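You operate a simulated robot arm through the tools that you are given. There is no shell and no other tool.

You run a simulated robot arm. Do the job below in one go: nothing can be reset, and whatever is moved stays where it is left.

Task
Switch the sealer off, let it cool and sweep up the crumbs with the purple brush.
Fine: wait till it shows under 45 degrees; put the brush back, turn the heat to 1 and shut the bar. Set down upright: what you pick out. What is to be rubbed or washed off counts as gone when no trace of it is left.

It is judged by the outcome, as a careful person would: the job done as asked, and still so three seconds after it is handed in. It fails if anything else is knocked over, pushed out of place, dropped, spilled or broken.

Robot
A 7-joint arm with a two-finger parallel gripper, fixed in place. Base frame: the origin is at the foot of the arm, x ahead of it, y to its left, z up; the work surface is at about z = 0.9. Lengths are in m, angles in degrees, forces in N, time in s.
Its first joint turns from -149.0 to 149.0 degrees. Payload 3.43 kg.
Tool frame: the origin (TCP) lies between the finger pads and is the grasp point; the fingertips stand 0.03 m ahead of it; z points along the fingers, y is the line along which they close. The gripper opens to 0.094 m. The fingers are 0.028 m wide and 0.01 m thick; the gripper's body (0.05 by 0.096 m) begins 0.055 m behind the TCP.
Orientation is that of the tool frame in the base frame, as a unit quaternion [x, y, z, w]. With the fingers straight down and closing along the base's y, the tool's x points along the base's -x, its y along +y and its z along -z.

Tools
- The arm moves only by the tool send_rows. Its argument "plan" is a list of rows, each a list of 7 numbers: the shift along the base's x, y, z in units of 20 mm (1.0 is 20 mm), then the turn, a rotation vector about the base's x, y, z in units of 5 degrees (1.0 is 5 degrees), then the gripper command, from -1 (shut) to 1 (fully open), values between in proportion. In form: [[tx, ty, tz, wx, wy, wz, fingers], ...]. A call has 1 to 20 rows; each row shifts and turns the commanded pose from where the row before left it. A call with a number of a shift or a turn outside -1 to 1 is refused whole. Each row takes 0.2 s and may step no farther than 0.05 m and 8.6 degrees from the row before; otherwise, or with a gripper value out of range, the whole call is refused. Where a pose cannot be reached the arm comes as near as it can. A force on the tool above 40 N (or 10 N above the force at the start of the call, whichever is more), or a blocked arm, ends the call early, and 0.2 s more pass. The fingers move at their own pace (about 0.045 m/s each) and stop on an object; they squeeze with about 23 N. The grip force told is the motor's: it shows also when the fingers shut on nothing. Time passes only in rows, and 0.2 s behind the last, so rows that do not move let the fingers close. The reply holds the time, the measured pose of the TCP, the force on the tool along the base axes, the opening and the grip force, in the units named above and with some noise, with the torque about the TCP (base axes, N m) and any sound that the robot's microphone picked up.
- Cameras (640 x 400 px; columns grow to the right, rows downward): "scene" is fixed at [0.0495, 0.6492, 1.5108]; the picture's right is [0.52, -0.86, 0.00], its down [-0.58, -0.35, -0.74] and it looks along [0.63, 0.38, -0.68] (base axes); focal length 330 px, centre (320, 200). "wrist" rides on the gripper at [0.076, 0.014, -0.102] in the tool frame; the picture's right is [-0.18, 0.98, 0.00], its down [-0.75, -0.14, -0.64] and it looks along [-0.63, -0.12, 0.77] (tool axes); focal length 243 px, centre (320, 200). There is no depth. A picture from a camera that has moved, and an enlarged one, comes with that camera's place and axes in the base frame and with its lens.
- get_image(camera): a new picture of that camera. No time passes.
- zoom(camera, box): a new picture of the part [left, top, right, bottom] of that camera's present view, enlarged. No time passes.
- hand_in(): hands the job in; it is judged then, once.

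Places have to be worked out from the pictures, the camera data and where the tool is seen. Open the gripper and draw the arm clear of the work before you hand the job in, unless the task says otherwise.

The tools are called after "Emit:" by a JSON object that holds its "api" and its "payload". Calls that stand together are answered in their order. send_rows: Moves the arm, as the interface text tells. Its arguments: {"type":"object","properties":{"plan":{"type":"array"}},"required":["plan"]} The other tools are called the same way: get_image (camera) takes a picture; zoom (camera, box) takes an enlarged picture of a part of a camera's view; hand_in () hands the job in.

At the start:

```text
time_s: 0.0
eef_pos: [0.4476, 0.8803, 1.2064]
ee_rot: [0.0, 1.0, -0.001, 0.0]
force: [1.1, 0.1, 0.6]
ft_torque: [0.0, 0.03, 0.04]
opening: 0.0942
grip_force: 0.0
```

scene: 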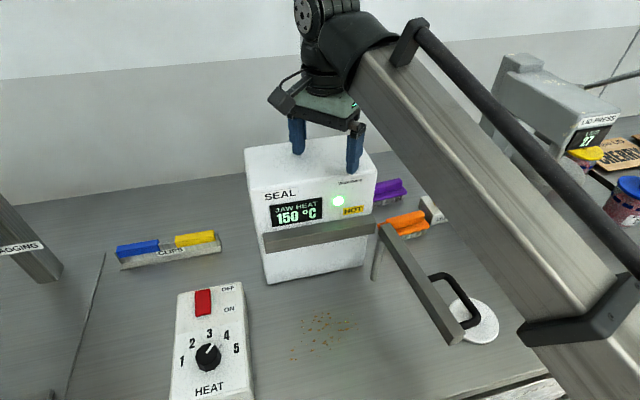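
wrist: 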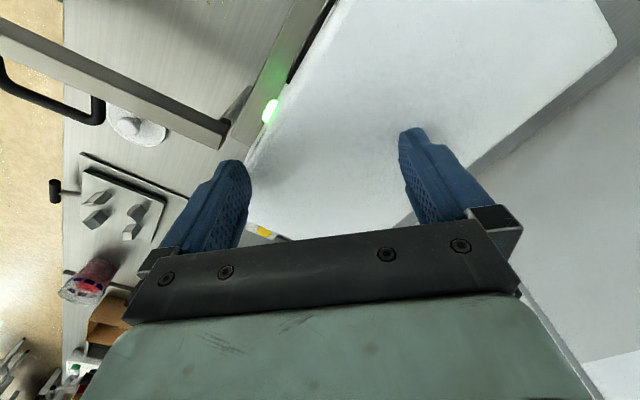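

I start by looking closer at the scene: the sealer, its control box with red switch and heat knob, the brushes behind, and the crumbs in front.

Emit:
{"api": "zoom", "payload": {"camera": "scene", "box": [160, 260, 360, 400]}}

Emit:
{"api": "zoom", "payload": {"camera": "scene", "box": [240, 120, 500, 350]}}

Emit:
{"api": "get_image", "payload": {"camera": "wrist"}}

```text
2.86 times, centred on (260, 330) of scene
camera zoom: at [0.0495, 0.6492, 1.5108], right [0.52, -0.86, 0.0], down [-0.58, -0.35, -0.74], along [0.63, 0.38, -0.68], focal length 942 px, centre (491, -171)
```

zoom: 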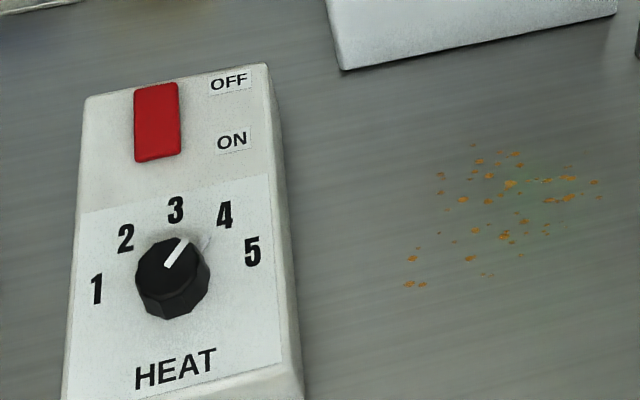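

```text
1.74 times, centred on (370, 235) of scene
camera zoom: at [0.0495, 0.6492, 1.5108], right [0.52, -0.86, 0.0], down [-0.58, -0.35, -0.74], along [0.63, 0.38, -0.68], focal length 573 px, centre (233, 139)
```

zoom: 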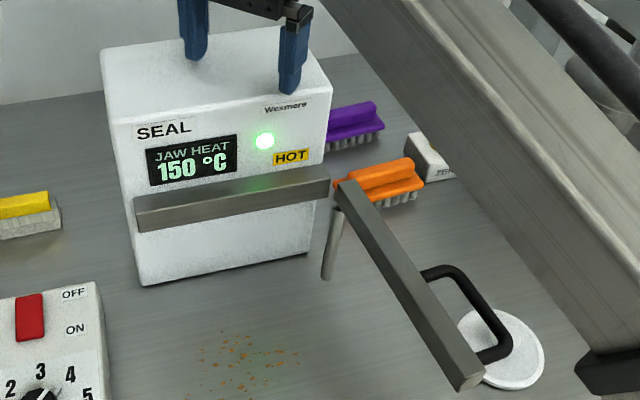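

```text
taken
camera wrist: at [0.3717, 0.8942, 1.3075], right [0.18, 0.98, 0.0], down [0.75, -0.14, 0.64], along [0.63, -0.12, -0.77], focal length 243 px, centre (320, 200)
```

wrist: 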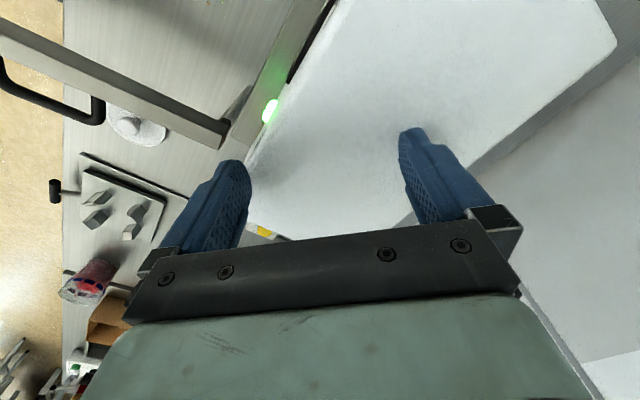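

The sealer top is at about z 1.166, just under the fingertips. I raise the arm and swing it toward the control box for a closer view of the switch and knob.

Emit:
{"api": "send_rows", "payload": {"plan": [[0, 0, 1, 0, 0, 0, 1], [0, 0, 1, 0, 0, 0, 1], [0, 0, 1, 0, 0, 0, 1], [-1, 0, 0, 0, 0, 1, 1], [-1, 0, 0, 0, 0, 1, 1], [-1, 0, 0, 0, 0, 1, 1], [-1, 0, 0, 0, 0, 1, 1], [-1, 0, 0, 0, 0, 1, 1], [-1, 0, 0, 0, 0, 1, 1], [-1, 0, 0, 0, 0, 1, 1], [-1, 0, 0, 0, 0, 1, 1], [-1, 0, 0, 0, 0, 0.7, 1], [-1, 0, 0, 0, 0, 0, 1], [-1, 0, 0, 0, 0, 0, 1], [-1, 0, 0, 0, 0, 0, 1], [-1, 0, 0, 0, 0, 0, 1], [-1, 0, 0, 0, 0, 0, 1], [-1, 0, 0, 0, 0, 0, 1], [-1, 0, 0, 0, 0, 0, 1], [-1, 0, 0, 0, 0, 0, 1]]}}

```text
time_s: 4.2
eef_pos: [0.1123, 0.8958, 1.2332]
ee_rot: [-0.371, 0.929, 0.005, 0.003]
force: [-0.5, -0.1, 0.5]
ft_torque: [-0.01, -0.03, 0.02]
opening: 0.0942
grip_force: 0.1
out of reach, approached as far as the arm can: row 5, 6, 7, 9, 11, 13, 15, 18
```

The arm stopped slightly short of the commanded height. I check both cameras.

Emit:
{"api": "get_image", "payload": {"camera": "scene"}}

Emit:
{"api": "get_image", "payload": {"camera": "wrist"}}

```text
taken
```

scene: 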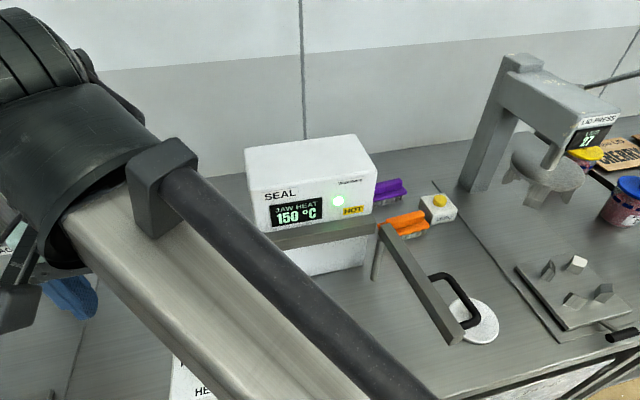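

```text
taken
camera wrist: at [0.0474, 0.8519, 1.334], right [-0.54, 0.84, 0.01], down [0.64, 0.41, 0.65], along [0.54, 0.36, -0.76], focal length 243 px, centre (320, 200)
```

wrist: 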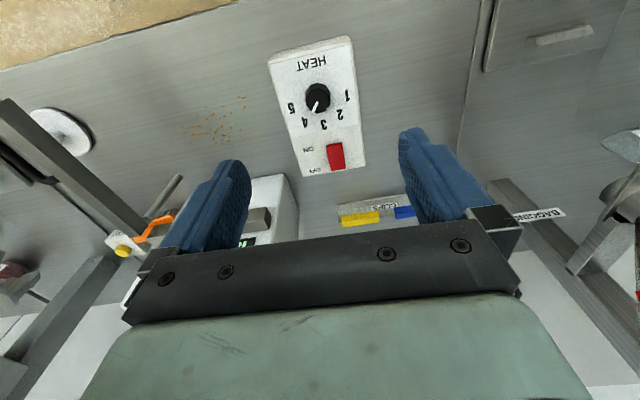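

The control box is visible in the wrist view. I zoom in.

Emit:
{"api": "zoom", "payload": {"camera": "wrist", "box": [250, 20, 390, 190]}}

Emit:
{"api": "zoom", "payload": {"camera": "scene", "box": [240, 140, 480, 290]}}

```text
2.35 times, centred on (320, 105) of wrist
camera zoom: at [0.0474, 0.8519, 1.334], right [-0.54, 0.84, 0.01], down [0.64, 0.41, 0.65], along [0.54, 0.36, -0.76], focal length 571 px, centre (320, 424)
```

zoom: 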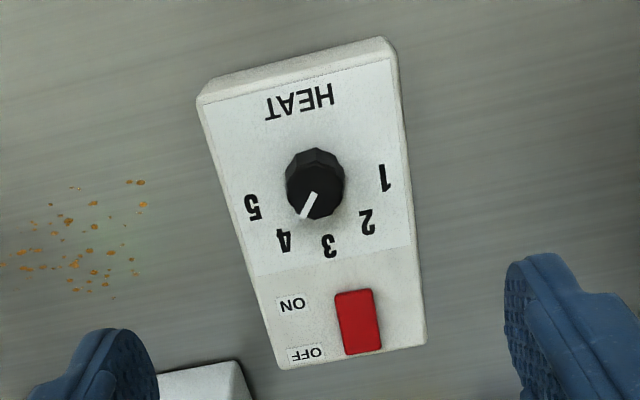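

```text
2.67 times, centred on (360, 215) of scene
camera zoom: at [0.0495, 0.6492, 1.5108], right [0.52, -0.86, 0.0], down [-0.58, -0.35, -0.74], along [0.63, 0.38, -0.68], focal length 879 px, centre (213, 160)
```

zoom: 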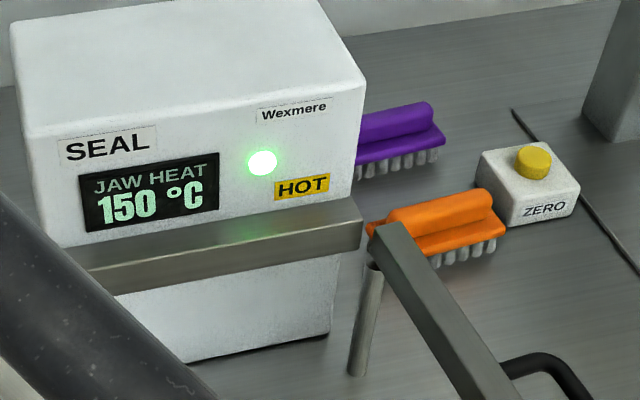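

The switch top is at about (0.21, 0.995, 0.967), the knob at about (0.148, 0.918) and pointing to 4, and the jaw reads 150 °C. I move closer along the line of sight to see how the switch is built.

Emit:
{"api": "send_rows", "payload": {"plan": [[0.41, 0.37, -0.93, 0, 0, 0, 1], [0.41, 0.37, -0.93, 0, 0, 0, 1], [0.41, 0.37, -0.93, 0, 0, 0, 1], [0.41, 0.37, -0.93, 0, 0, 0, 1], [0.41, 0.37, -0.93, 0, 0, 0, 1], [0.41, 0.37, -0.93, 0, 0, 0, 1], [0.41, 0.37, -0.93, 0, 0, 0, 1]]}}

Emit:
{"api": "zoom", "payload": {"camera": "wrist", "box": [230, 0, 430, 200]}}

```text
time_s: 5.8
eef_pos: [0.1687, 0.9468, 1.1045]
ee_rot: [-0.371, 0.929, 0.0, 0.001]
force: [0.3, -0.5, 0.6]
ft_torque: [-0.02, -0.03, -0.04]
opening: 0.0939
grip_force: 0.0
```

```text
2.00 times, centred on (330, 100) of wrist
camera zoom: at [0.1043, 0.9039, 1.2061], right [-0.54, 0.84, 0.0], down [0.64, 0.42, 0.64], along [0.54, 0.35, -0.77], focal length 485 px, centre (300, 400)
```

zoom: 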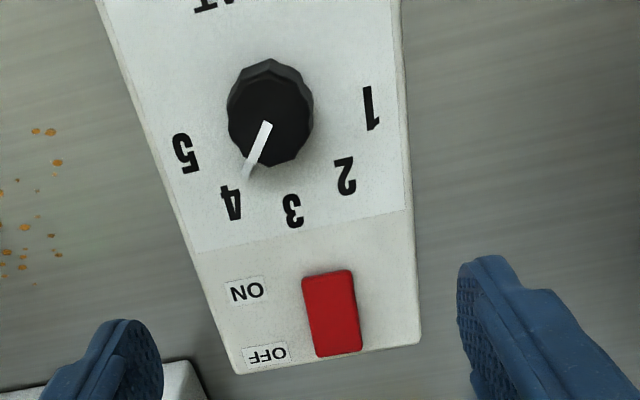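

The rocker lies flat with its OFF end at about (0.224, 1.008), and OFF is the far side. I close the fingers and tilt the tool outward by 30° to hover above that end.

Emit:
{"api": "send_rows", "payload": {"plan": [[0.39, 0.34, -0.5, 0.977, -0.215, 0, -1], [0.39, 0.34, -0.5, 0.977, -0.215, 0, -1], [0.39, 0.34, -0.5, 0.977, -0.215, 0, -1], [0.39, 0.34, -0.5, 0.977, -0.215, 0, -1], [0.39, 0.34, -0.5, 0.977, -0.215, 0, -1], [0.39, 0.34, -0.5, 0.977, -0.215, 0, -1], [0, 0, 0, 0, 0, 0, -1]]}}

Emit:
{"api": "get_image", "payload": {"camera": "wrist"}}

Emit:
{"api": "get_image", "payload": {"camera": "scene"}}

```text
time_s: 7.4
eef_pos: [0.2171, 0.9871, 1.0441]
ee_rot: [-0.359, 0.896, 0.215, 0.145]
force: [-0.4, 0.0, 0.2]
ft_torque: [0.0, -0.04, 0.0]
opening: 0.0
grip_force: 23.3
```

```text
taken
camera wrist: at [0.142, 0.902, 1.1047], right [-0.56, 0.75, 0.35], down [0.56, 0.03, 0.83], along [0.61, 0.66, -0.44], focal length 243 px, centre (320, 200)
```

wrist: 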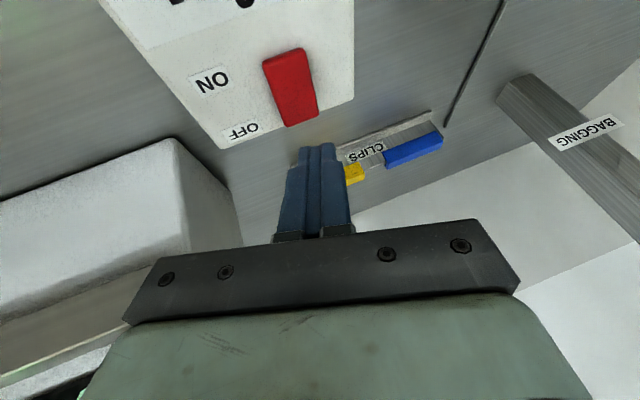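

```text
taken
```

scene: 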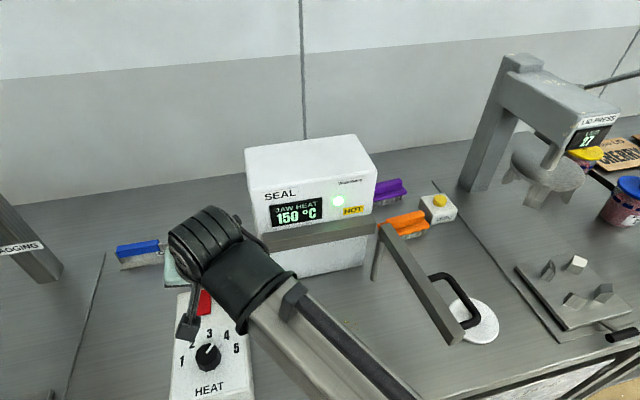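

The fingertips are hovering over the OFF end at about z 1.018. I press straight down in small steps.

Emit:
{"api": "send_rows", "payload": {"plan": [[0, 0, -0.5, 0, 0, 0, -1], [0, 0, -0.5, 0, 0, 0, -1], [0, 0, -0.5, 0, 0, 0, -1], [0, 0, -0.5, 0, 0, 0, -1], [0, 0, -0.25, 0, 0, 0, -1], [0, 0, -0.25, 0, 0, 0, -1], [0, 0, -0.25, 0, 0, 0, -1], [0, 0, -0.15, 0, 0, 0, -1]]}}

Emit:
{"api": "get_image", "payload": {"camera": "wrist"}}

Emit:
{"api": "get_image", "payload": {"camera": "scene"}}

```text
time_s: 8.7
eef_pos: [0.2167, 0.9889, 1.0058]
ee_rot: [-0.357, 0.896, 0.219, 0.148]
force: [1.7, -2.1, 13.5]
ft_torque: [-0.09, -0.08, -0.02]
opening: 0.0
grip_force: 23.2
stopped in row 6: the force on the tool passed its limit at 46 N (the readings are from after the stop); the commanded pose is now the measured one
```

```text
taken
camera wrist: at [0.1423, 0.9026, 1.0647], right [-0.56, 0.74, 0.36], down [0.56, 0.02, 0.83], along [0.61, 0.67, -0.43], focal length 243 px, centre (320, 200)
```

wrist: 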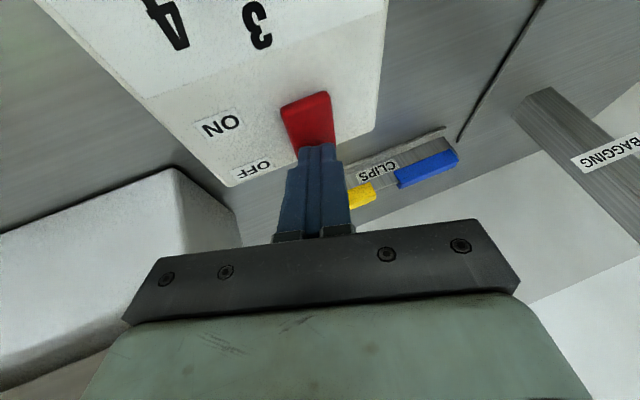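

```text
taken
```

scene: 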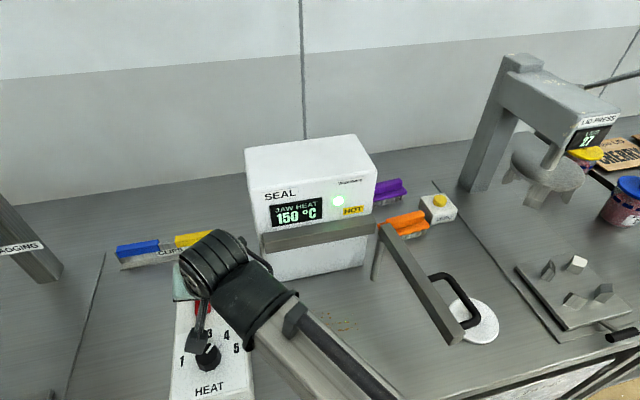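

The press stopped on the force limit and the light still shows green. I look closer at the rocker's state.

Emit:
{"api": "zoom", "payload": {"camera": "wrist", "box": [220, 60, 400, 180]}}

Emit:
{"api": "zoom", "payload": {"camera": "scene", "box": [160, 220, 300, 400]}}

```text
3.33 times, centred on (310, 120) of wrist
camera zoom: at [0.1423, 0.9026, 1.0647], right [-0.56, 0.74, 0.36], down [0.56, 0.02, 0.83], along [0.61, 0.67, -0.43], focal length 809 px, centre (353, 467)
```

zoom: 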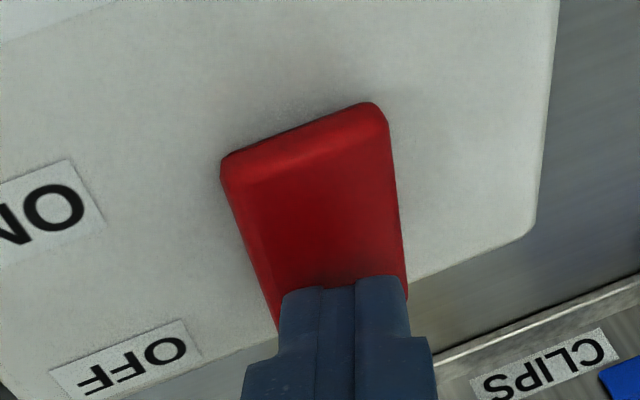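

```text
2.22 times, centred on (230, 310) of scene
camera zoom: at [0.0495, 0.6492, 1.5108], right [0.52, -0.86, 0.0], down [-0.58, -0.35, -0.74], along [0.63, 0.38, -0.68], focal length 733 px, centre (520, -44)
```

zoom: 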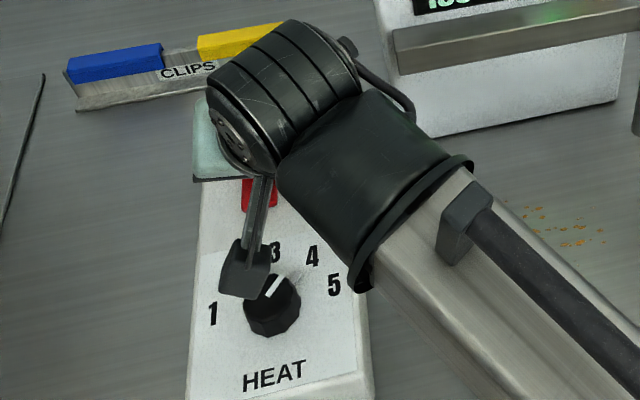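

The tips sit right on the OFF end of the rocker. I press further in very small steps so no impact spike ends it early.

Emit:
{"api": "send_rows", "payload": {"plan": [[0, 0, -0.05, 0, 0, 0, -1], [0, 0, -0.05, 0, 0, 0, -1], [0, 0, -0.05, 0, 0, 0, -1], [0, 0, -0.05, 0, 0, 0, -1], [0, 0, -0.05, 0, 0, 0, -1], [0, 0, -0.05, 0, 0, 0, -1], [0, 0, -0.05, 0, 0, 0, -1], [0, 0, -0.05, 0, 0, 0, -1]]}}

Emit:
{"api": "zoom", "payload": {"camera": "wrist", "box": [220, 60, 400, 180]}}

Emit:
{"api": "get_image", "payload": {"camera": "scene"}}

```text
time_s: 9.5
eef_pos: [0.2186, 0.9906, 1.0055]
ee_rot: [-0.358, 0.894, 0.222, 0.15]
force: [5.5, 0.4, 11.9]
ft_torque: [0.05, -0.17, 0.01]
opening: 0.0001
grip_force: 22.6
stopped in row 3: the force on the tool passed its limit at 42 N (the readings are from after the stop); the commanded pose is now the measured one
```

```text
3.33 times, centred on (310, 120) of wrist
camera zoom: at [0.1433, 0.9036, 1.064], right [-0.56, 0.74, 0.36], down [0.55, 0.02, 0.83], along [0.61, 0.67, -0.42], focal length 809 px, centre (353, 467)
```

zoom: 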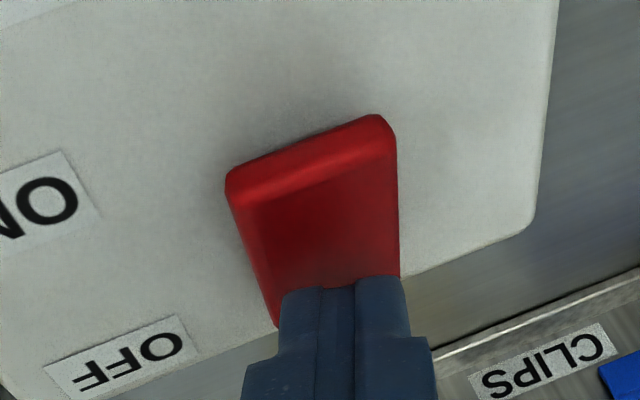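

```text
taken
```

scene: 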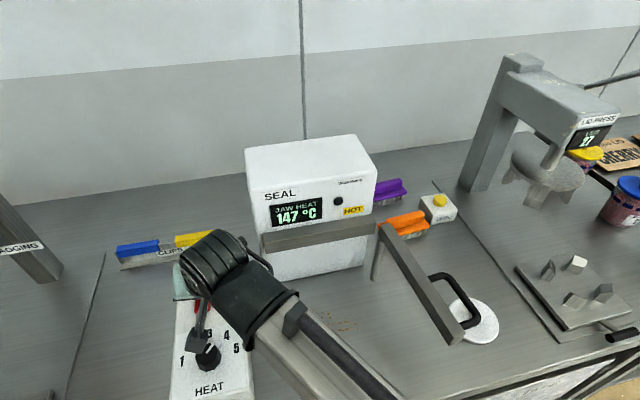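

The light is out and the display now reads 147 °C, so the sealer is off and cooling. I lift off the switch, undo the tilt and withdraw upward and inward.

Emit:
{"api": "send_rows", "payload": {"plan": [[0, -0.2, 1, 0, 0, 0, -1], [0, -0.3, 1, 0, 0, 0, -1], [0, -0.5, 1, -0.977, 0.215, 0, -1], [0, -0.5, 1, -0.977, 0.215, 0, 0], [0, -1, 1, -0.977, 0.215, 0, 1], [0, -1, 1, -0.977, 0.215, 0, 1], [0, -1, 0.5, -0.977, 0.215, 0, 1], [0, -1, 0.5, -0.977, 0.215, 0, 1], [1, -1, 0.5, 0, 0, 0, 1], [1, -1, 0.5, 0, 0, 0, 1], [1, -1, 0, 0, 0, 0, 1], [1, -1, 0, 0, 0, 0, 1], [1, -1, 0, 0, 0, 0, 1], [1, -1, 0, 0, 0, 0, 1]]}}

Emit:
{"api": "get_image", "payload": {"camera": "wrist"}}

Emit:
{"api": "get_image", "payload": {"camera": "scene"}}

```text
time_s: 12.5
eef_pos: [0.3367, 0.7594, 1.1645]
ee_rot: [-0.37, 0.929, 0.006, 0.004]
force: [-0.8, 1.1, -0.7]
ft_torque: [-0.01, 0.02, -0.01]
opening: 0.0941
grip_force: 0.0
```

```text
taken
camera wrist: at [0.271, 0.7153, 1.265], right [-0.54, 0.84, 0.01], down [0.64, 0.41, 0.65], along [0.54, 0.36, -0.76], focal length 243 px, centre (320, 200)
```

wrist: 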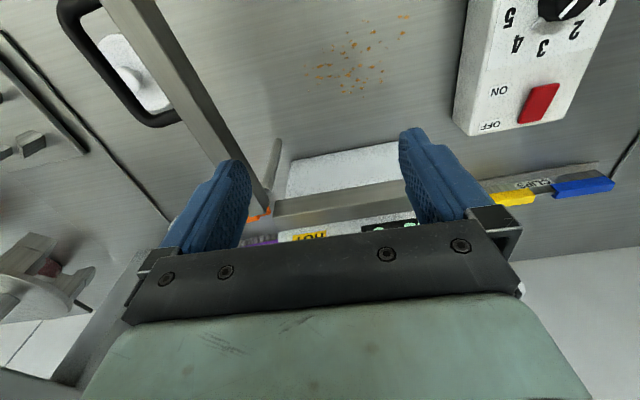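

```text
taken
```

scene: 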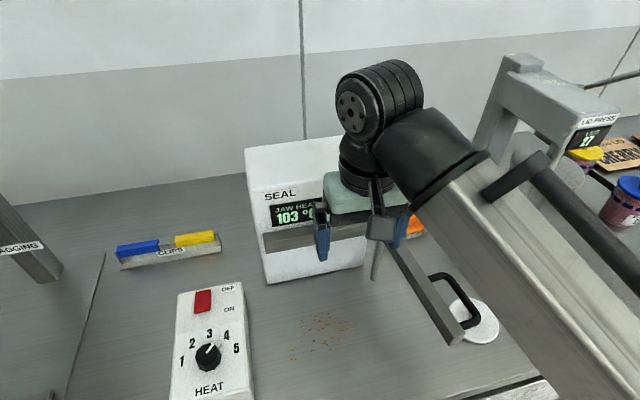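

The jaw is already at 103 °C. I use the cooling time to move to a viewpoint over the brush area, to the right of the sealer.

Emit:
{"api": "send_rows", "payload": {"plan": [[0.5, -0.3, 1, 0, 0, 0, 1], [0.9, -0.4, 1, 0, 0, 0, 1], [1, -0.45, 0, 0, 0, 0, 1], [1, -0.45, 0, 0, 0, 0, 1], [1, -0.45, 0, 0, 0, 0, 1], [1, -0.45, 0, 0, 0, 0, 1], [1, -0.45, 0, 0, 0, 0, 1], [1, -0.45, 0, 0, 0, 0, 1], [1, -0.45, 0, 0, 0, 0, 1], [1, -0.45, 0, 0, 0, 0, 1], [1, -0.45, 0, 0, 0, 0, 1], [1, -0.45, 0, 0, 0, 0, 1]]}}

Emit:
{"api": "get_image", "payload": {"camera": "wrist"}}

Emit:
{"api": "get_image", "payload": {"camera": "scene"}}

```text
time_s: 14.5
eef_pos: [0.5021, 0.6842, 1.2032]
ee_rot: [-0.369, 0.93, 0.009, 0.009]
force: [5.5, 1.1, -5.1]
ft_torque: [0.26, 0.18, 0.23]
opening: 0.0941
grip_force: 0.0
stopped in row 10: the force on the tool passed its limit at 42 N (the readings are from after the stop); the commanded pose is now the measured one
```

```text
taken
camera wrist: at [0.4356, 0.641, 1.3029], right [-0.54, 0.84, 0.01], down [0.64, 0.4, 0.66], along [0.55, 0.37, -0.75], focal length 243 px, centre (320, 200)
```

wrist: 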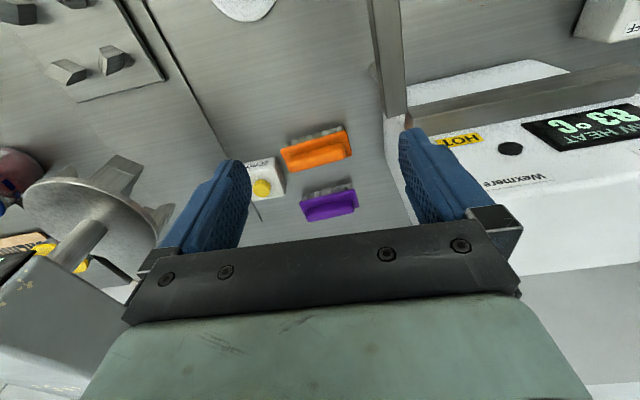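

```text
taken
```

scene: 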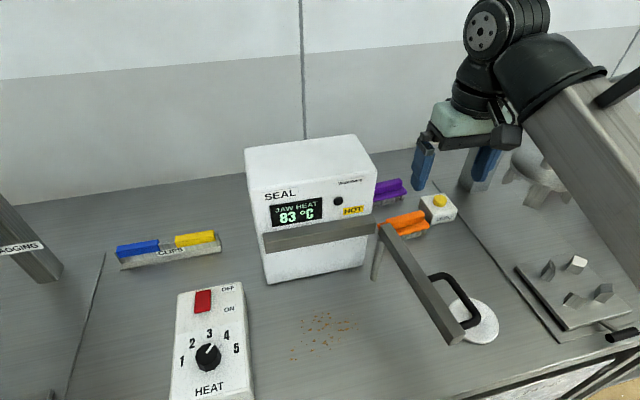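

Contact was sensed, so I stop and look closely for what the gripper may be touching.

Emit:
{"api": "zoom", "payload": {"camera": "scene", "box": [380, 0, 640, 220]}}

Emit:
{"api": "zoom", "payload": {"camera": "wrist", "box": [0, 100, 400, 400]}}

Emit:
{"api": "send_rows", "payload": {"plan": [[0, 0, 0, 0, 0, 0, 1]]}}

```text
1.82 times, centred on (510, 110) of scene
camera zoom: at [0.0495, 0.6492, 1.5108], right [0.52, -0.86, 0.0], down [-0.58, -0.35, -0.74], along [0.63, 0.38, -0.68], focal length 599 px, centre (-26, 364)
```

zoom: 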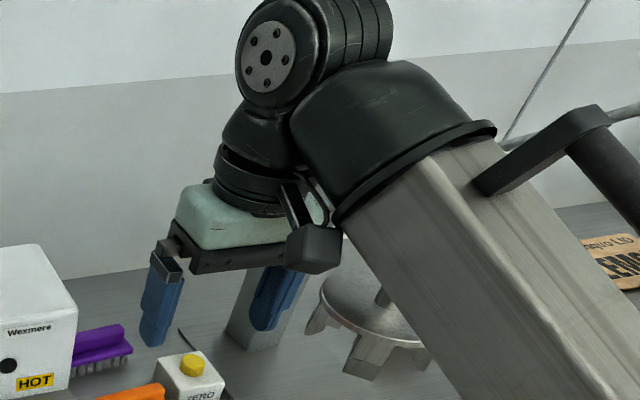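

```text
1.33 times, centred on (200, 250) of wrist
camera zoom: at [0.4356, 0.641, 1.3029], right [-0.54, 0.84, 0.01], down [0.64, 0.4, 0.66], along [0.55, 0.37, -0.75], focal length 324 px, centre (480, 133)
```

zoom: 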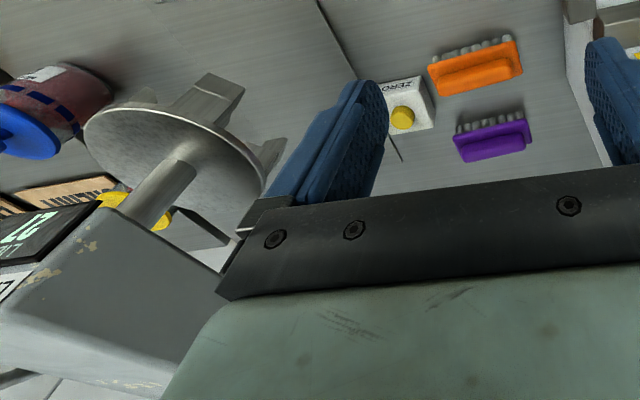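

```text
time_s: 14.9
eef_pos: [0.5013, 0.6862, 1.2038]
ee_rot: [-0.369, 0.929, 0.009, 0.008]
force: [5.3, 2.6, -9.2]
ft_torque: [0.27, 0.0, 0.13]
opening: 0.0943
grip_force: 0.0
```

The contact looks like the wrist camera's housing touching the robot's own forearm, not anything on the bench. I ease outward and yaw the camera away from the forearm, watching whether the yaw range holds.

Emit:
{"api": "send_rows", "payload": {"plan": [[0.5, 0.5, 0, 0, 0, -1, 1], [0.5, 0.5, 0, 0, 0, -1, 1], [0, 0, 0, 0, 0, -1, 1], [0, 0, 0, 0, 0, -1, 1], [0, 0, 0, 0, 0, -1, 1], [0, 0, 0, 0, 0, -1, 1], [0, 0, 0, 0, 0, -1, 1], [0, 0, 0, 0, 0, -1, 1], [0, 0, 0, 0, 0, -1, 1], [0, 0, 0, 0, 0, -1, 1], [0, 0, 0, 0, 0, -1, 1], [0, 0, 0, 0, 0, -1, 1], [0, 0, 0, 0, 0, -1, 1], [0, 0, 0, 0, 0, -1, 1], [0, 0, 0, 0, 0, -1, 1], [0, 0, 0, 0, 0, -1, 1], [0, 0, 0, 0, 0, -1, 1], [0, 0, 0, 0, 0, -1, 1]]}}

Emit:
{"api": "get_image", "payload": {"camera": "wrist"}}

Emit:
{"api": "get_image", "payload": {"camera": "scene"}}

```text
time_s: 18.7
eef_pos: [0.5218, 0.7043, 1.2034]
ee_rot: [0.397, 0.918, 0.0, 0.012]
force: [0.4, -0.2, -0.5]
ft_torque: [-0.01, -0.05, 0.0]
opening: 0.0939
grip_force: 0.1
```

```text
taken
camera wrist: at [0.4776, 0.771, 1.3033], right [0.84, 0.54, 0.01], down [0.4, -0.64, 0.66], along [0.36, -0.55, -0.75], focal length 243 px, centre (320, 200)
```

wrist: 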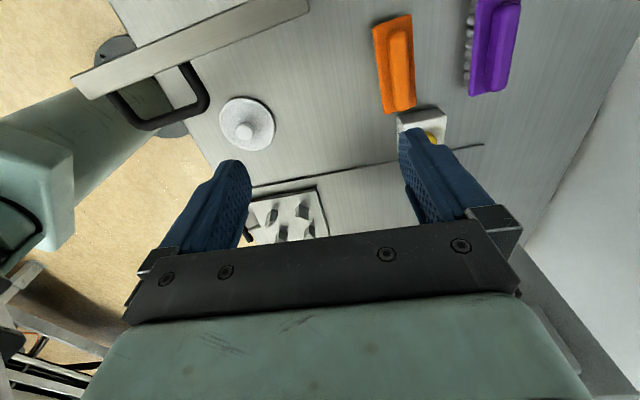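

```text
taken
```

scene: 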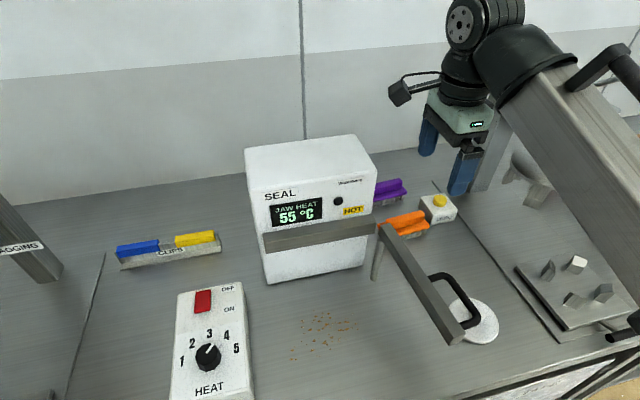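

The force is gone and the jaw is at 55 °C. The brushes are well in view, so I zoom in on them.

Emit:
{"api": "zoom", "payload": {"camera": "wrist", "box": [350, 0, 550, 130]}}

Emit:
{"api": "zoom", "payload": {"camera": "scene", "box": [350, 150, 490, 260]}}

```text
3.08 times, centred on (450, 65) of wrist
camera zoom: at [0.4776, 0.771, 1.3033], right [0.84, 0.54, 0.01], down [0.4, -0.64, 0.66], along [0.36, -0.55, -0.75], focal length 746 px, centre (-80, 615)
```

zoom: 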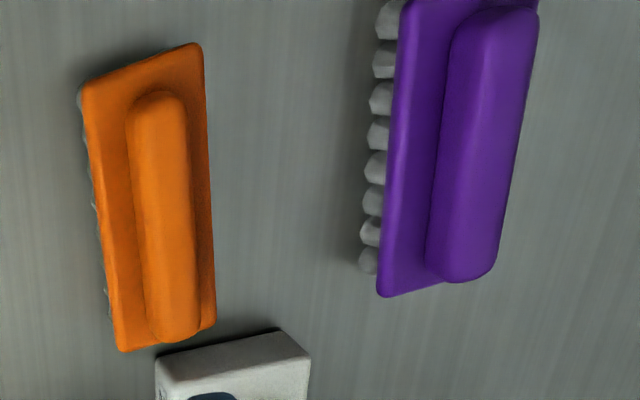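

```text
3.64 times, centred on (420, 205) of scene
camera zoom: at [0.0495, 0.6492, 1.5108], right [0.52, -0.86, 0.0], down [-0.58, -0.35, -0.74], along [0.63, 0.38, -0.68], focal length 1199 px, centre (-44, 182)
```

zoom: 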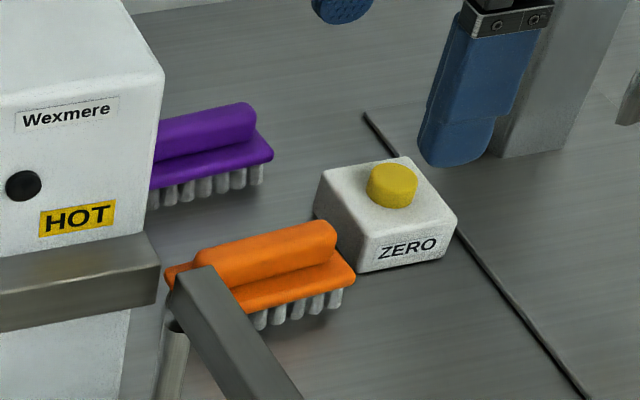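

The purple brush's ridge handle runs at about 145° with its centre near (0.70, 0.847) and its top at z 0.96, which is far out. I align the closing axis across the handle and test how far out the arm reaches with the tool pointing down.

Emit:
{"api": "send_rows", "payload": {"plan": [[1, 0.8, -0.3, 0, 0, 0.6, 1], [1, 0.8, -0.3, 0, 0, 0.6, 1], [1, 0.8, -0.3, 0, 0, 0.6, 1], [1, 0.8, -0.3, 0, 0, 0.6, 1], [1, 0.8, -0.3, 0, 0, 0, 1], [1, 0.8, -0.3, 0, 0, 0, 1], [1, 0.8, -0.3, 0, 0, 0, 1], [1, 0.8, -0.3, 0, 0, 0, 1]]}}

Emit:
{"api": "get_image", "payload": {"camera": "wrist"}}

Emit:
{"api": "get_image", "payload": {"camera": "scene"}}

```text
time_s: 20.5
eef_pos: [0.6815, 0.834, 1.1553]
ee_rot: [0.298, 0.955, 0.001, 0.012]
force: [0.4, -0.1, 0.2]
ft_torque: [0.02, -0.01, 0.06]
opening: 0.0943
grip_force: 0.0
```

```text
taken
camera wrist: at [0.6243, 0.8884, 1.2556], right [0.71, 0.7, 0.01], down [0.52, -0.54, 0.66], along [0.47, -0.46, -0.75], focal length 243 px, centre (320, 200)
```

wrist: 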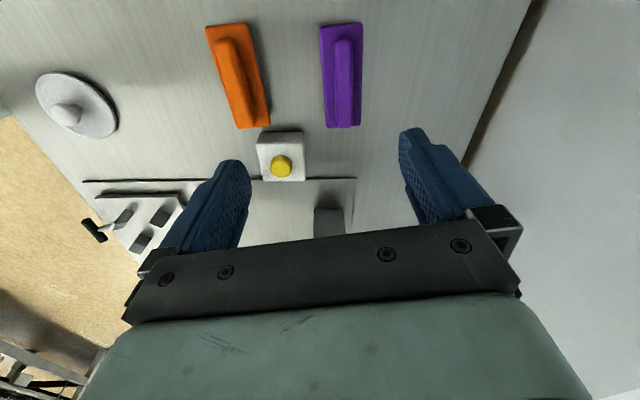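

```text
taken
```

scene: 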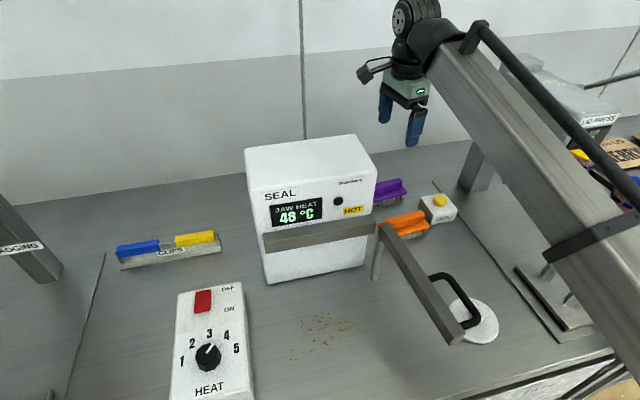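

The arm reaches r = 1.08 at z 1.155 with the tool down, and the jaw is at 48 °C. I zoom in on the purple brush for its exact position and angle.

Emit:
{"api": "zoom", "payload": {"camera": "wrist", "box": [270, 10, 410, 140]}}

```text
3.08 times, centred on (340, 75) of wrist
camera zoom: at [0.6243, 0.8884, 1.2556], right [0.71, 0.7, 0.01], down [0.52, -0.54, 0.66], along [0.47, -0.46, -0.75], focal length 746 px, centre (258, 585)
```

zoom: 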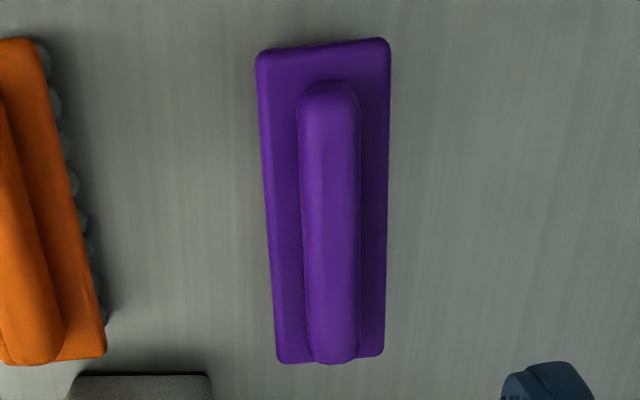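

The brush centre is at about (0.7075, 0.8495) with its handle at 139°, so the closing axis is radial. I descend straight above it with a partly open gripper, watching whether the reach holds.

Emit:
{"api": "send_rows", "payload": {"plan": [[0.22, 0.13, -0.8, 0, 0, -0.2, 0.1], [0.22, 0.13, -0.8, 0, 0, -0.2, 0.1], [0.22, 0.13, -0.8, 0, 0, -0.2, 0.1], [0.22, 0.13, -0.8, 0, 0, -0.2, 0.1], [0.22, 0.13, -0.8, 0, 0, -0.2, 0.1], [0.2, 0.12, -0.8, 0, 0, -0.2, 0.1]]}}

Emit:
{"api": "get_image", "payload": {"camera": "wrist"}}

Emit:
{"api": "get_image", "payload": {"camera": "scene"}}

```text
time_s: 21.9
eef_pos: [0.7083, 0.8486, 1.0583]
ee_rot: [0.348, 0.938, 0.001, 0.012]
force: [0.1, 0.6, -0.3]
ft_torque: [0.03, -0.01, 0.0]
opening: 0.0517
grip_force: 0.1
```

```text
taken
camera wrist: at [0.6567, 0.9094, 1.1585], right [0.78, 0.62, 0.01], down [0.46, -0.59, 0.66], along [0.42, -0.51, -0.75], focal length 243 px, centre (320, 200)
```

wrist: 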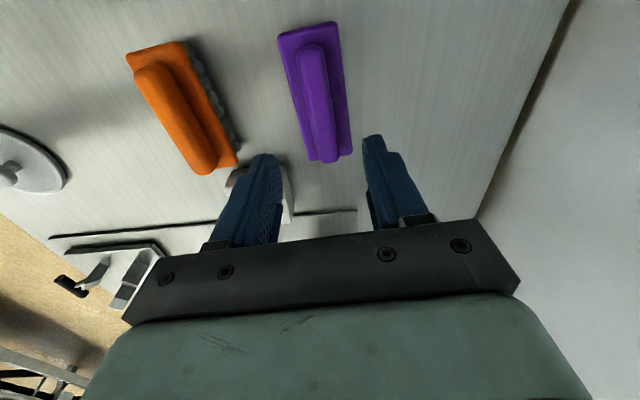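

```text
taken
```

scene: 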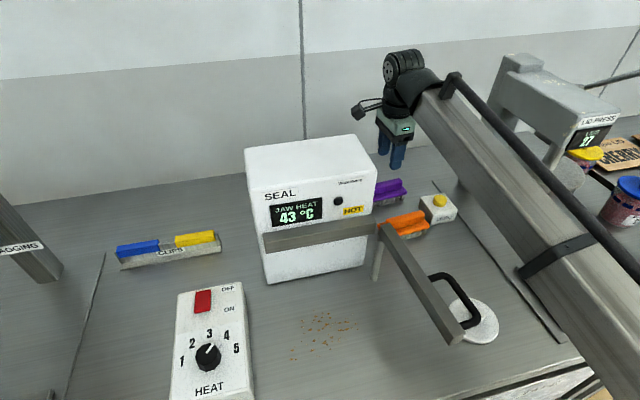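

The display reads 43 °C, under 45, and the arm still reaches. I refine the brush alignment from this closer view.

Emit:
{"api": "zoom", "payload": {"camera": "wrist", "box": [240, 10, 400, 190]}}

Emit:
{"api": "zoom", "payload": {"camera": "scene", "box": [340, 100, 460, 240]}}

```text
2.22 times, centred on (320, 100) of wrist
camera zoom: at [0.6567, 0.9094, 1.1585], right [0.78, 0.62, 0.01], down [0.46, -0.59, 0.66], along [0.42, -0.51, -0.75], focal length 539 px, centre (320, 422)
```

zoom: 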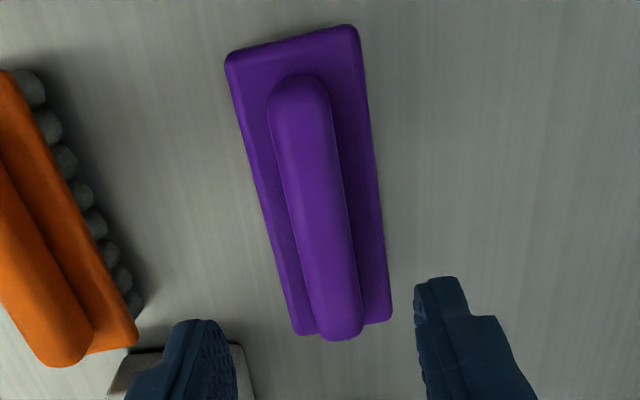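

```text
2.86 times, centred on (400, 170) of scene
camera zoom: at [0.0495, 0.6492, 1.5108], right [0.52, -0.86, 0.0], down [-0.58, -0.35, -0.74], along [0.63, 0.38, -0.68], focal length 942 px, centre (91, 286)
```

zoom: 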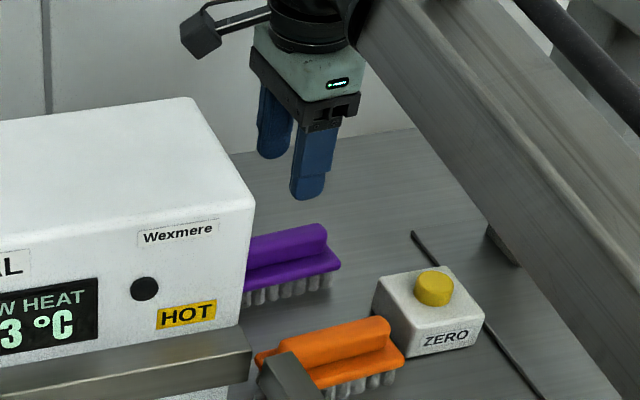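

The fingers are centred over the handle. I descend to just above the plate.

Emit:
{"api": "send_rows", "payload": {"plan": [[0, 0.05, -0.5, 0, 0, 0, 0.1], [0, 0, -0.5, 0, 0, 0, 0.1], [0, 0, -0.5, 0, 0, 0, 0.1], [0, 0, -0.5, 0, 0, 0, 0.1], [0, 0, -0.5, 0, 0, 0, 0.1], [0, 0, -0.5, 0, 0, 0, 0.1], [0, 0, -0.5, 0, 0, 0, 0.1], [0, 0, -0.3, 0, 0, 0, 0.1], [0, 0, 0, 0, 0, 0, 0.1]]}}

Emit:
{"api": "get_image", "payload": {"camera": "wrist"}}

Emit:
{"api": "zoom", "payload": {"camera": "scene", "box": [340, 100, 460, 240]}}

```text
time_s: 23.9
eef_pos: [0.7073, 0.8496, 0.9816]
ee_rot: [0.347, 0.938, 0.001, 0.013]
force: [0.3, -0.2, 0.6]
ft_torque: [-0.03, 0.02, 0.04]
opening: 0.0519
grip_force: 0.0
```

```text
taken
camera wrist: at [0.6568, 0.9105, 1.0829], right [0.78, 0.63, 0.01], down [0.46, -0.59, 0.66], along [0.42, -0.51, -0.75], focal length 243 px, centre (320, 200)
```

wrist: 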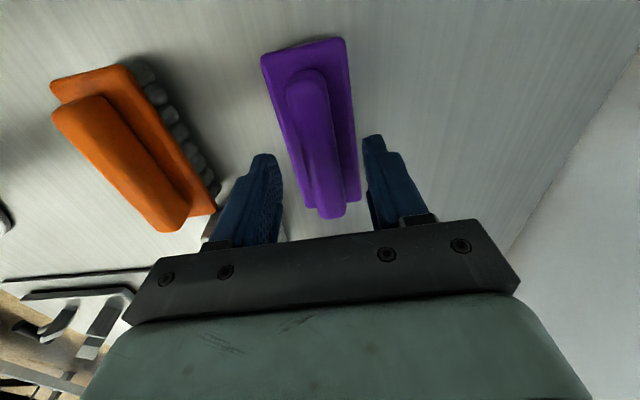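

```text
2.86 times, centred on (400, 170) of scene
camera zoom: at [0.0495, 0.6492, 1.5108], right [0.52, -0.86, 0.0], down [-0.58, -0.35, -0.74], along [0.63, 0.38, -0.68], focal length 942 px, centre (91, 286)
```

zoom: 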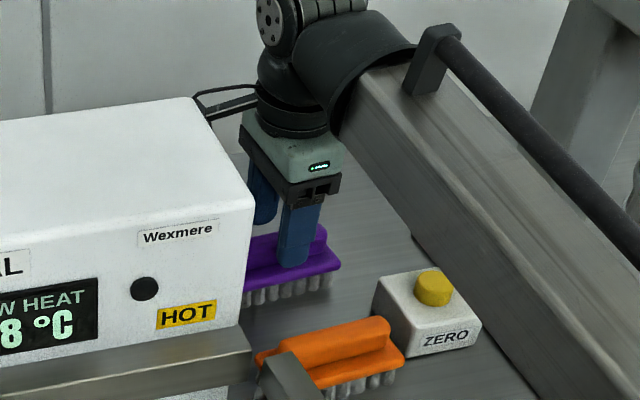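

Both fingers straddle the handle. I lower another 6 mm and close on it.

Emit:
{"api": "send_rows", "payload": {"plan": [[0, 0, -0.15, 0, 0, 0, 0.1], [0, 0, -0.15, 0, 0, 0, 0.1], [0, 0, 0, 0, 0, 0, -0.2], [0, 0, 0, 0, 0, 0, -0.5], [0, 0, 0, 0, 0, 0, -1], [0, 0, 0, 0, 0, 0, -1], [0, 0, 0, 0, 0, 0, -1], [0, 0, 0, 0, 0, 0, -1]]}}

Emit:
{"api": "get_image", "payload": {"camera": "wrist"}}

```text
time_s: 25.7
eef_pos: [0.7069, 0.8491, 0.9768]
ee_rot: [0.347, 0.938, 0.001, 0.013]
force: [0.3, 0.2, 2.0]
ft_torque: [-0.07, 0.0, 0.06]
opening: 0.0216
grip_force: 24.0
```

```text
taken
camera wrist: at [0.657, 0.9106, 1.0772], right [0.78, 0.63, 0.01], down [0.46, -0.59, 0.66], along [0.42, -0.51, -0.75], focal length 243 px, centre (320, 200)
```

wrist: 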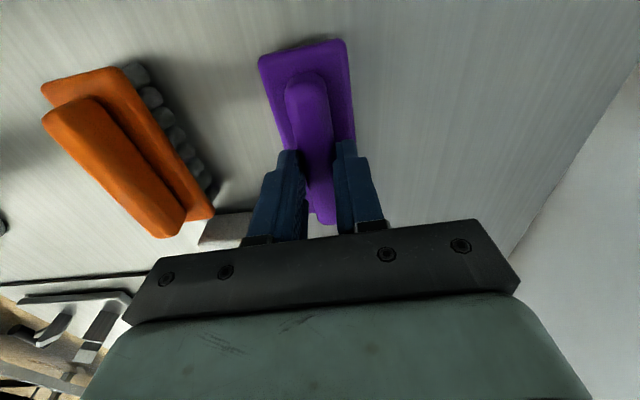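

The brush is held with an opening of 21.6 mm; its grip pose was (0.707, 0.849, 0.977). I lift it straight up and then withdraw inward, staying clear to the right of the sealer.

Emit:
{"api": "send_rows", "payload": {"plan": [[0, 0, 0.5, 0, 0, 0, -1], [0, 0, 1, 0, 0, 0, -1], [0, 0, 1, 0, 0, 0, -1], [0, 0, 1, 0, 0, 0, -1], [0, 0, 1, 0, 0, 0, -1], [0, 0, 1, 0, 0, 0, -1], [0, 0, 1, 0, 0, 0, -1], [0, 0, 1, 0, 0, 0, -1], [0, 0, 1, 0, 0, 0, -1], [-0.4, -0.5, 1, 0, 0, 0, -1], [-0.67, -0.95, 1, 0, 0, 0, -1], [-0.67, -0.95, 0.5, 0, 0, 0, -1], [-0.67, -0.95, 0, 0, 0, 0, -1], [-0.67, -0.95, 0, 0, 0, 0, -1], [-0.67, -0.95, 0, 0, 0, 0, -1], [-0.67, -0.95, 0, 0, 0, 0, -1], [-0.67, -0.95, 0, 0, 0, 0, -1], [-0.67, -0.95, 0, 0, 0, 0, -1], [-0.67, -0.95, 0, 0, 0, 0, -1]]}}

Emit:
{"api": "get_image", "payload": {"camera": "wrist"}}

Emit:
{"api": "get_image", "payload": {"camera": "scene"}}

```text
time_s: 29.7
eef_pos: [0.5776, 0.6694, 1.1959]
ee_rot: [0.347, 0.938, 0.0, 0.012]
force: [0.4, 1.0, -0.8]
ft_torque: [-0.04, 0.01, -0.02]
opening: 0.0211
grip_force: 22.5
```

```text
taken
camera wrist: at [0.5277, 0.7291, 1.2972], right [0.78, 0.63, 0.01], down [0.46, -0.59, 0.66], along [0.42, -0.51, -0.75], focal length 243 px, centre (320, 200)
```

wrist: 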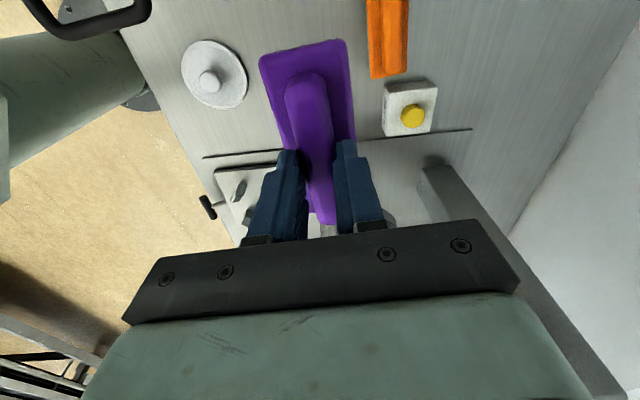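

```text
taken
```

scene: 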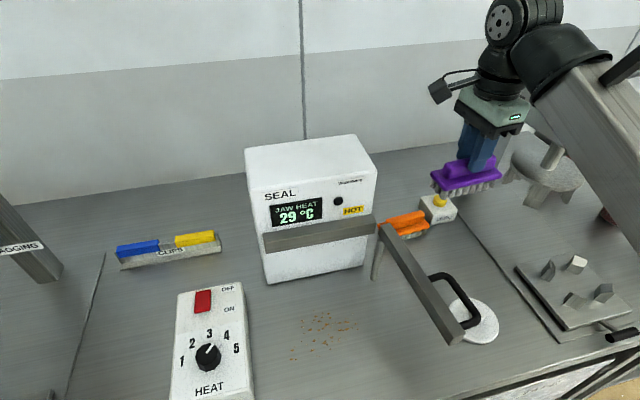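

The brush is held level and the display shows 29 °C. I carry it at a safe height over to the crumbs in front of the sealer.

Emit:
{"api": "send_rows", "payload": {"plan": [[-1, 0.2, 0, 0, 0, 0, -1], [-1, 0.2, 0, 0, 0, 0, -1], [-1, 0.2, 0, 0, 0, 0, -1], [-1, 0.2, 0, 0, 0, 0, -1], [-1, 0.2, 0, 0, 0, 0, -1], [-1, 0.2, 0, 0, 0, 0, -1], [-0.9, 0.78, 0, 0, 0, 0, -1], [-0.9, 0.78, 0, 0, 0, 0, -1], [-0.9, 0.78, 0, 0, 0, 0, -1], [-0.9, 0.78, 0, 0, 0, 0, -1], [-0.9, 0.78, 0, 0, 0, 0, -1], [-0.9, 0.78, 0, 0, 0, 0, -1], [0, 0, -1, 0, 0, 0, -1], [0, 0, -1, 0, 0, 0, -1], [0, 0, -1, 0, 0, 0, -1]]}}

Emit:
{"api": "get_image", "payload": {"camera": "wrist"}}

Emit:
{"api": "get_image", "payload": {"camera": "scene"}}

```text
time_s: 32.9
eef_pos: [0.3508, 0.7861, 1.1382]
ee_rot: [0.348, 0.937, 0.001, 0.013]
force: [-0.4, -0.1, -0.7]
ft_torque: [0.01, 0.03, -0.03]
opening: 0.0212
grip_force: 23.2
```

```text
taken
camera wrist: at [0.3003, 0.8472, 1.2376], right [0.78, 0.62, 0.01], down [0.46, -0.59, 0.66], along [0.42, -0.51, -0.75], focal length 243 px, centre (320, 200)
```

wrist: 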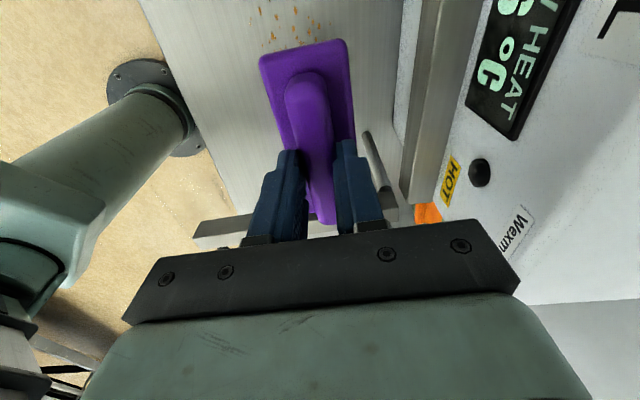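

```text
taken
```

scene: 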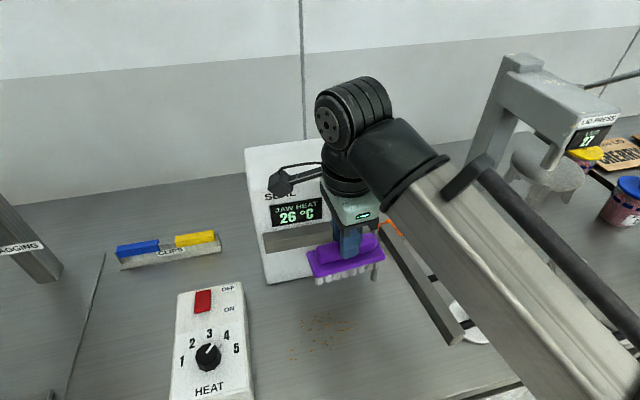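

The brush is over the right part of the crumb patch and the jaw reads 26 °C. To keep the forearm well away from the open bar, I do the left part first: I shift left and descend to just above the bench.

Emit:
{"api": "send_rows", "payload": {"plan": [[-0.87, 0.9, 0, 0, 0, 0, -1], [-0.87, 0.9, 0, 0, 0, 0, -1], [-0.87, 0.9, 0, 0, 0, 0, -1], [0, 0, -1, 0, 0, 0, -1], [0, 0, -1, 0, 0, 0, -1], [0, 0, -1, 0, 0, 0, -1], [0, 0, -1, 0, 0, 0, -1], [0, 0, -1, 0, 0, 0, -1], [0, 0, -1, 0, 0, 0, -1], [0, 0, -0.9, 0, 0, 0, -1]]}}

Emit:
{"api": "get_image", "payload": {"camera": "wrist"}}

Emit:
{"api": "get_image", "payload": {"camera": "scene"}}

```text
time_s: 35.1
eef_pos: [0.299, 0.8409, 1.0003]
ee_rot: [0.348, 0.937, 0.001, 0.011]
force: [0.0, 0.2, -1.4]
ft_torque: [-0.01, -0.01, 0.0]
opening: 0.0211
grip_force: 23.0
```

```text
taken
camera wrist: at [0.2485, 0.9012, 1.0994], right [0.78, 0.63, 0.01], down [0.46, -0.59, 0.66], along [0.42, -0.51, -0.75], focal length 243 px, centre (320, 200)
```

wrist: 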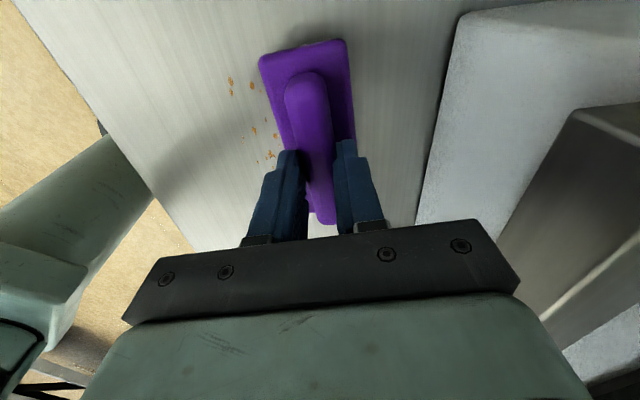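

```text
taken
```

scene: 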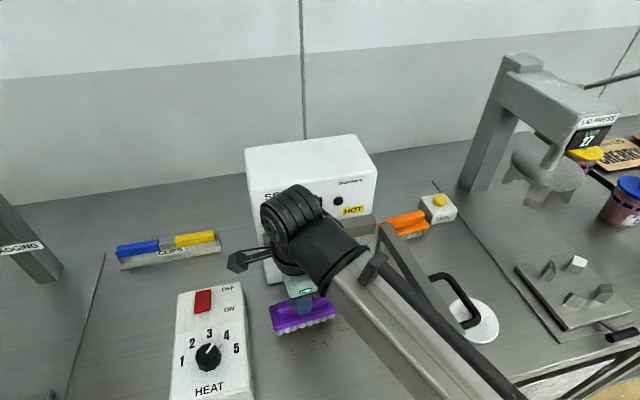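

The brush hovers 2 cm above the bench at the far edge of the patch. I lower it to touch and sweep toward the robot through the left half.

Emit:
{"api": "send_rows", "payload": {"plan": [[0, 0, -0.7, 0, 0, 0, -1], [0, 0, -0.3, 0, 0, 0, -1], [0, 0, -0.15, 0, 0, 0, -1], [0, 0, -0.08, 0, 0, 0, -1], [-0.4, -0.38, 0, 0, 0, 0, -1], [-0.4, -0.38, 0, 0, 0, 0, -1], [-0.4, -0.38, 0, 0, 0, 0, -1], [-0.4, -0.38, 0, 0, 0, 0, -1], [-0.4, -0.38, 0, 0, 0, 0, -1], [-0.4, -0.38, 0, 0, 0, 0, -1], [-0.4, -0.38, 0, 0, 0, 0, -1], [-0.4, -0.38, 0, 0, 0, 0, -1], [-0.4, -0.38, 0, 0, 0, 0, -1]]}}

Emit:
{"api": "get_image", "payload": {"camera": "wrist"}}

Emit:
{"api": "get_image", "payload": {"camera": "scene"}}

```text
time_s: 37.9
eef_pos: [0.226, 0.7718, 0.9762]
ee_rot: [0.347, 0.938, 0.001, 0.012]
force: [4.0, 3.6, 16.6]
ft_torque: [0.09, 0.02, 0.04]
opening: 0.0213
grip_force: 23.2
```

```text
taken
camera wrist: at [0.176, 0.832, 1.0748], right [0.78, 0.63, 0.01], down [0.46, -0.59, 0.66], along [0.42, -0.51, -0.75], focal length 243 px, centre (320, 200)
```

wrist: 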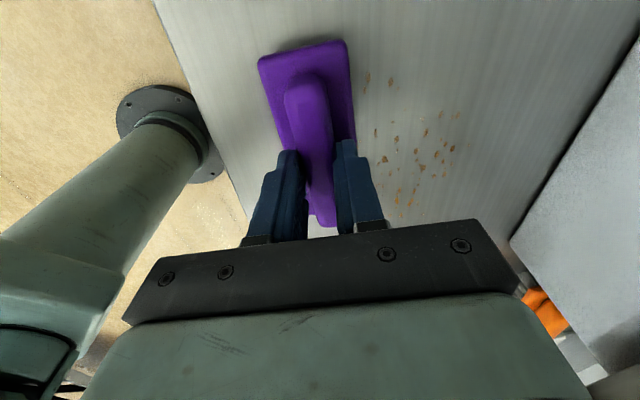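

```text
taken
```

scene: 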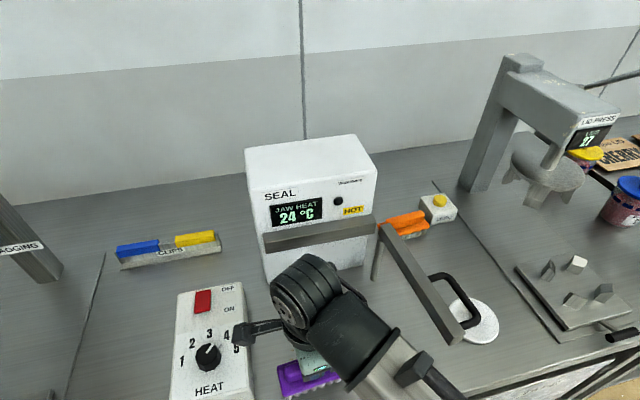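

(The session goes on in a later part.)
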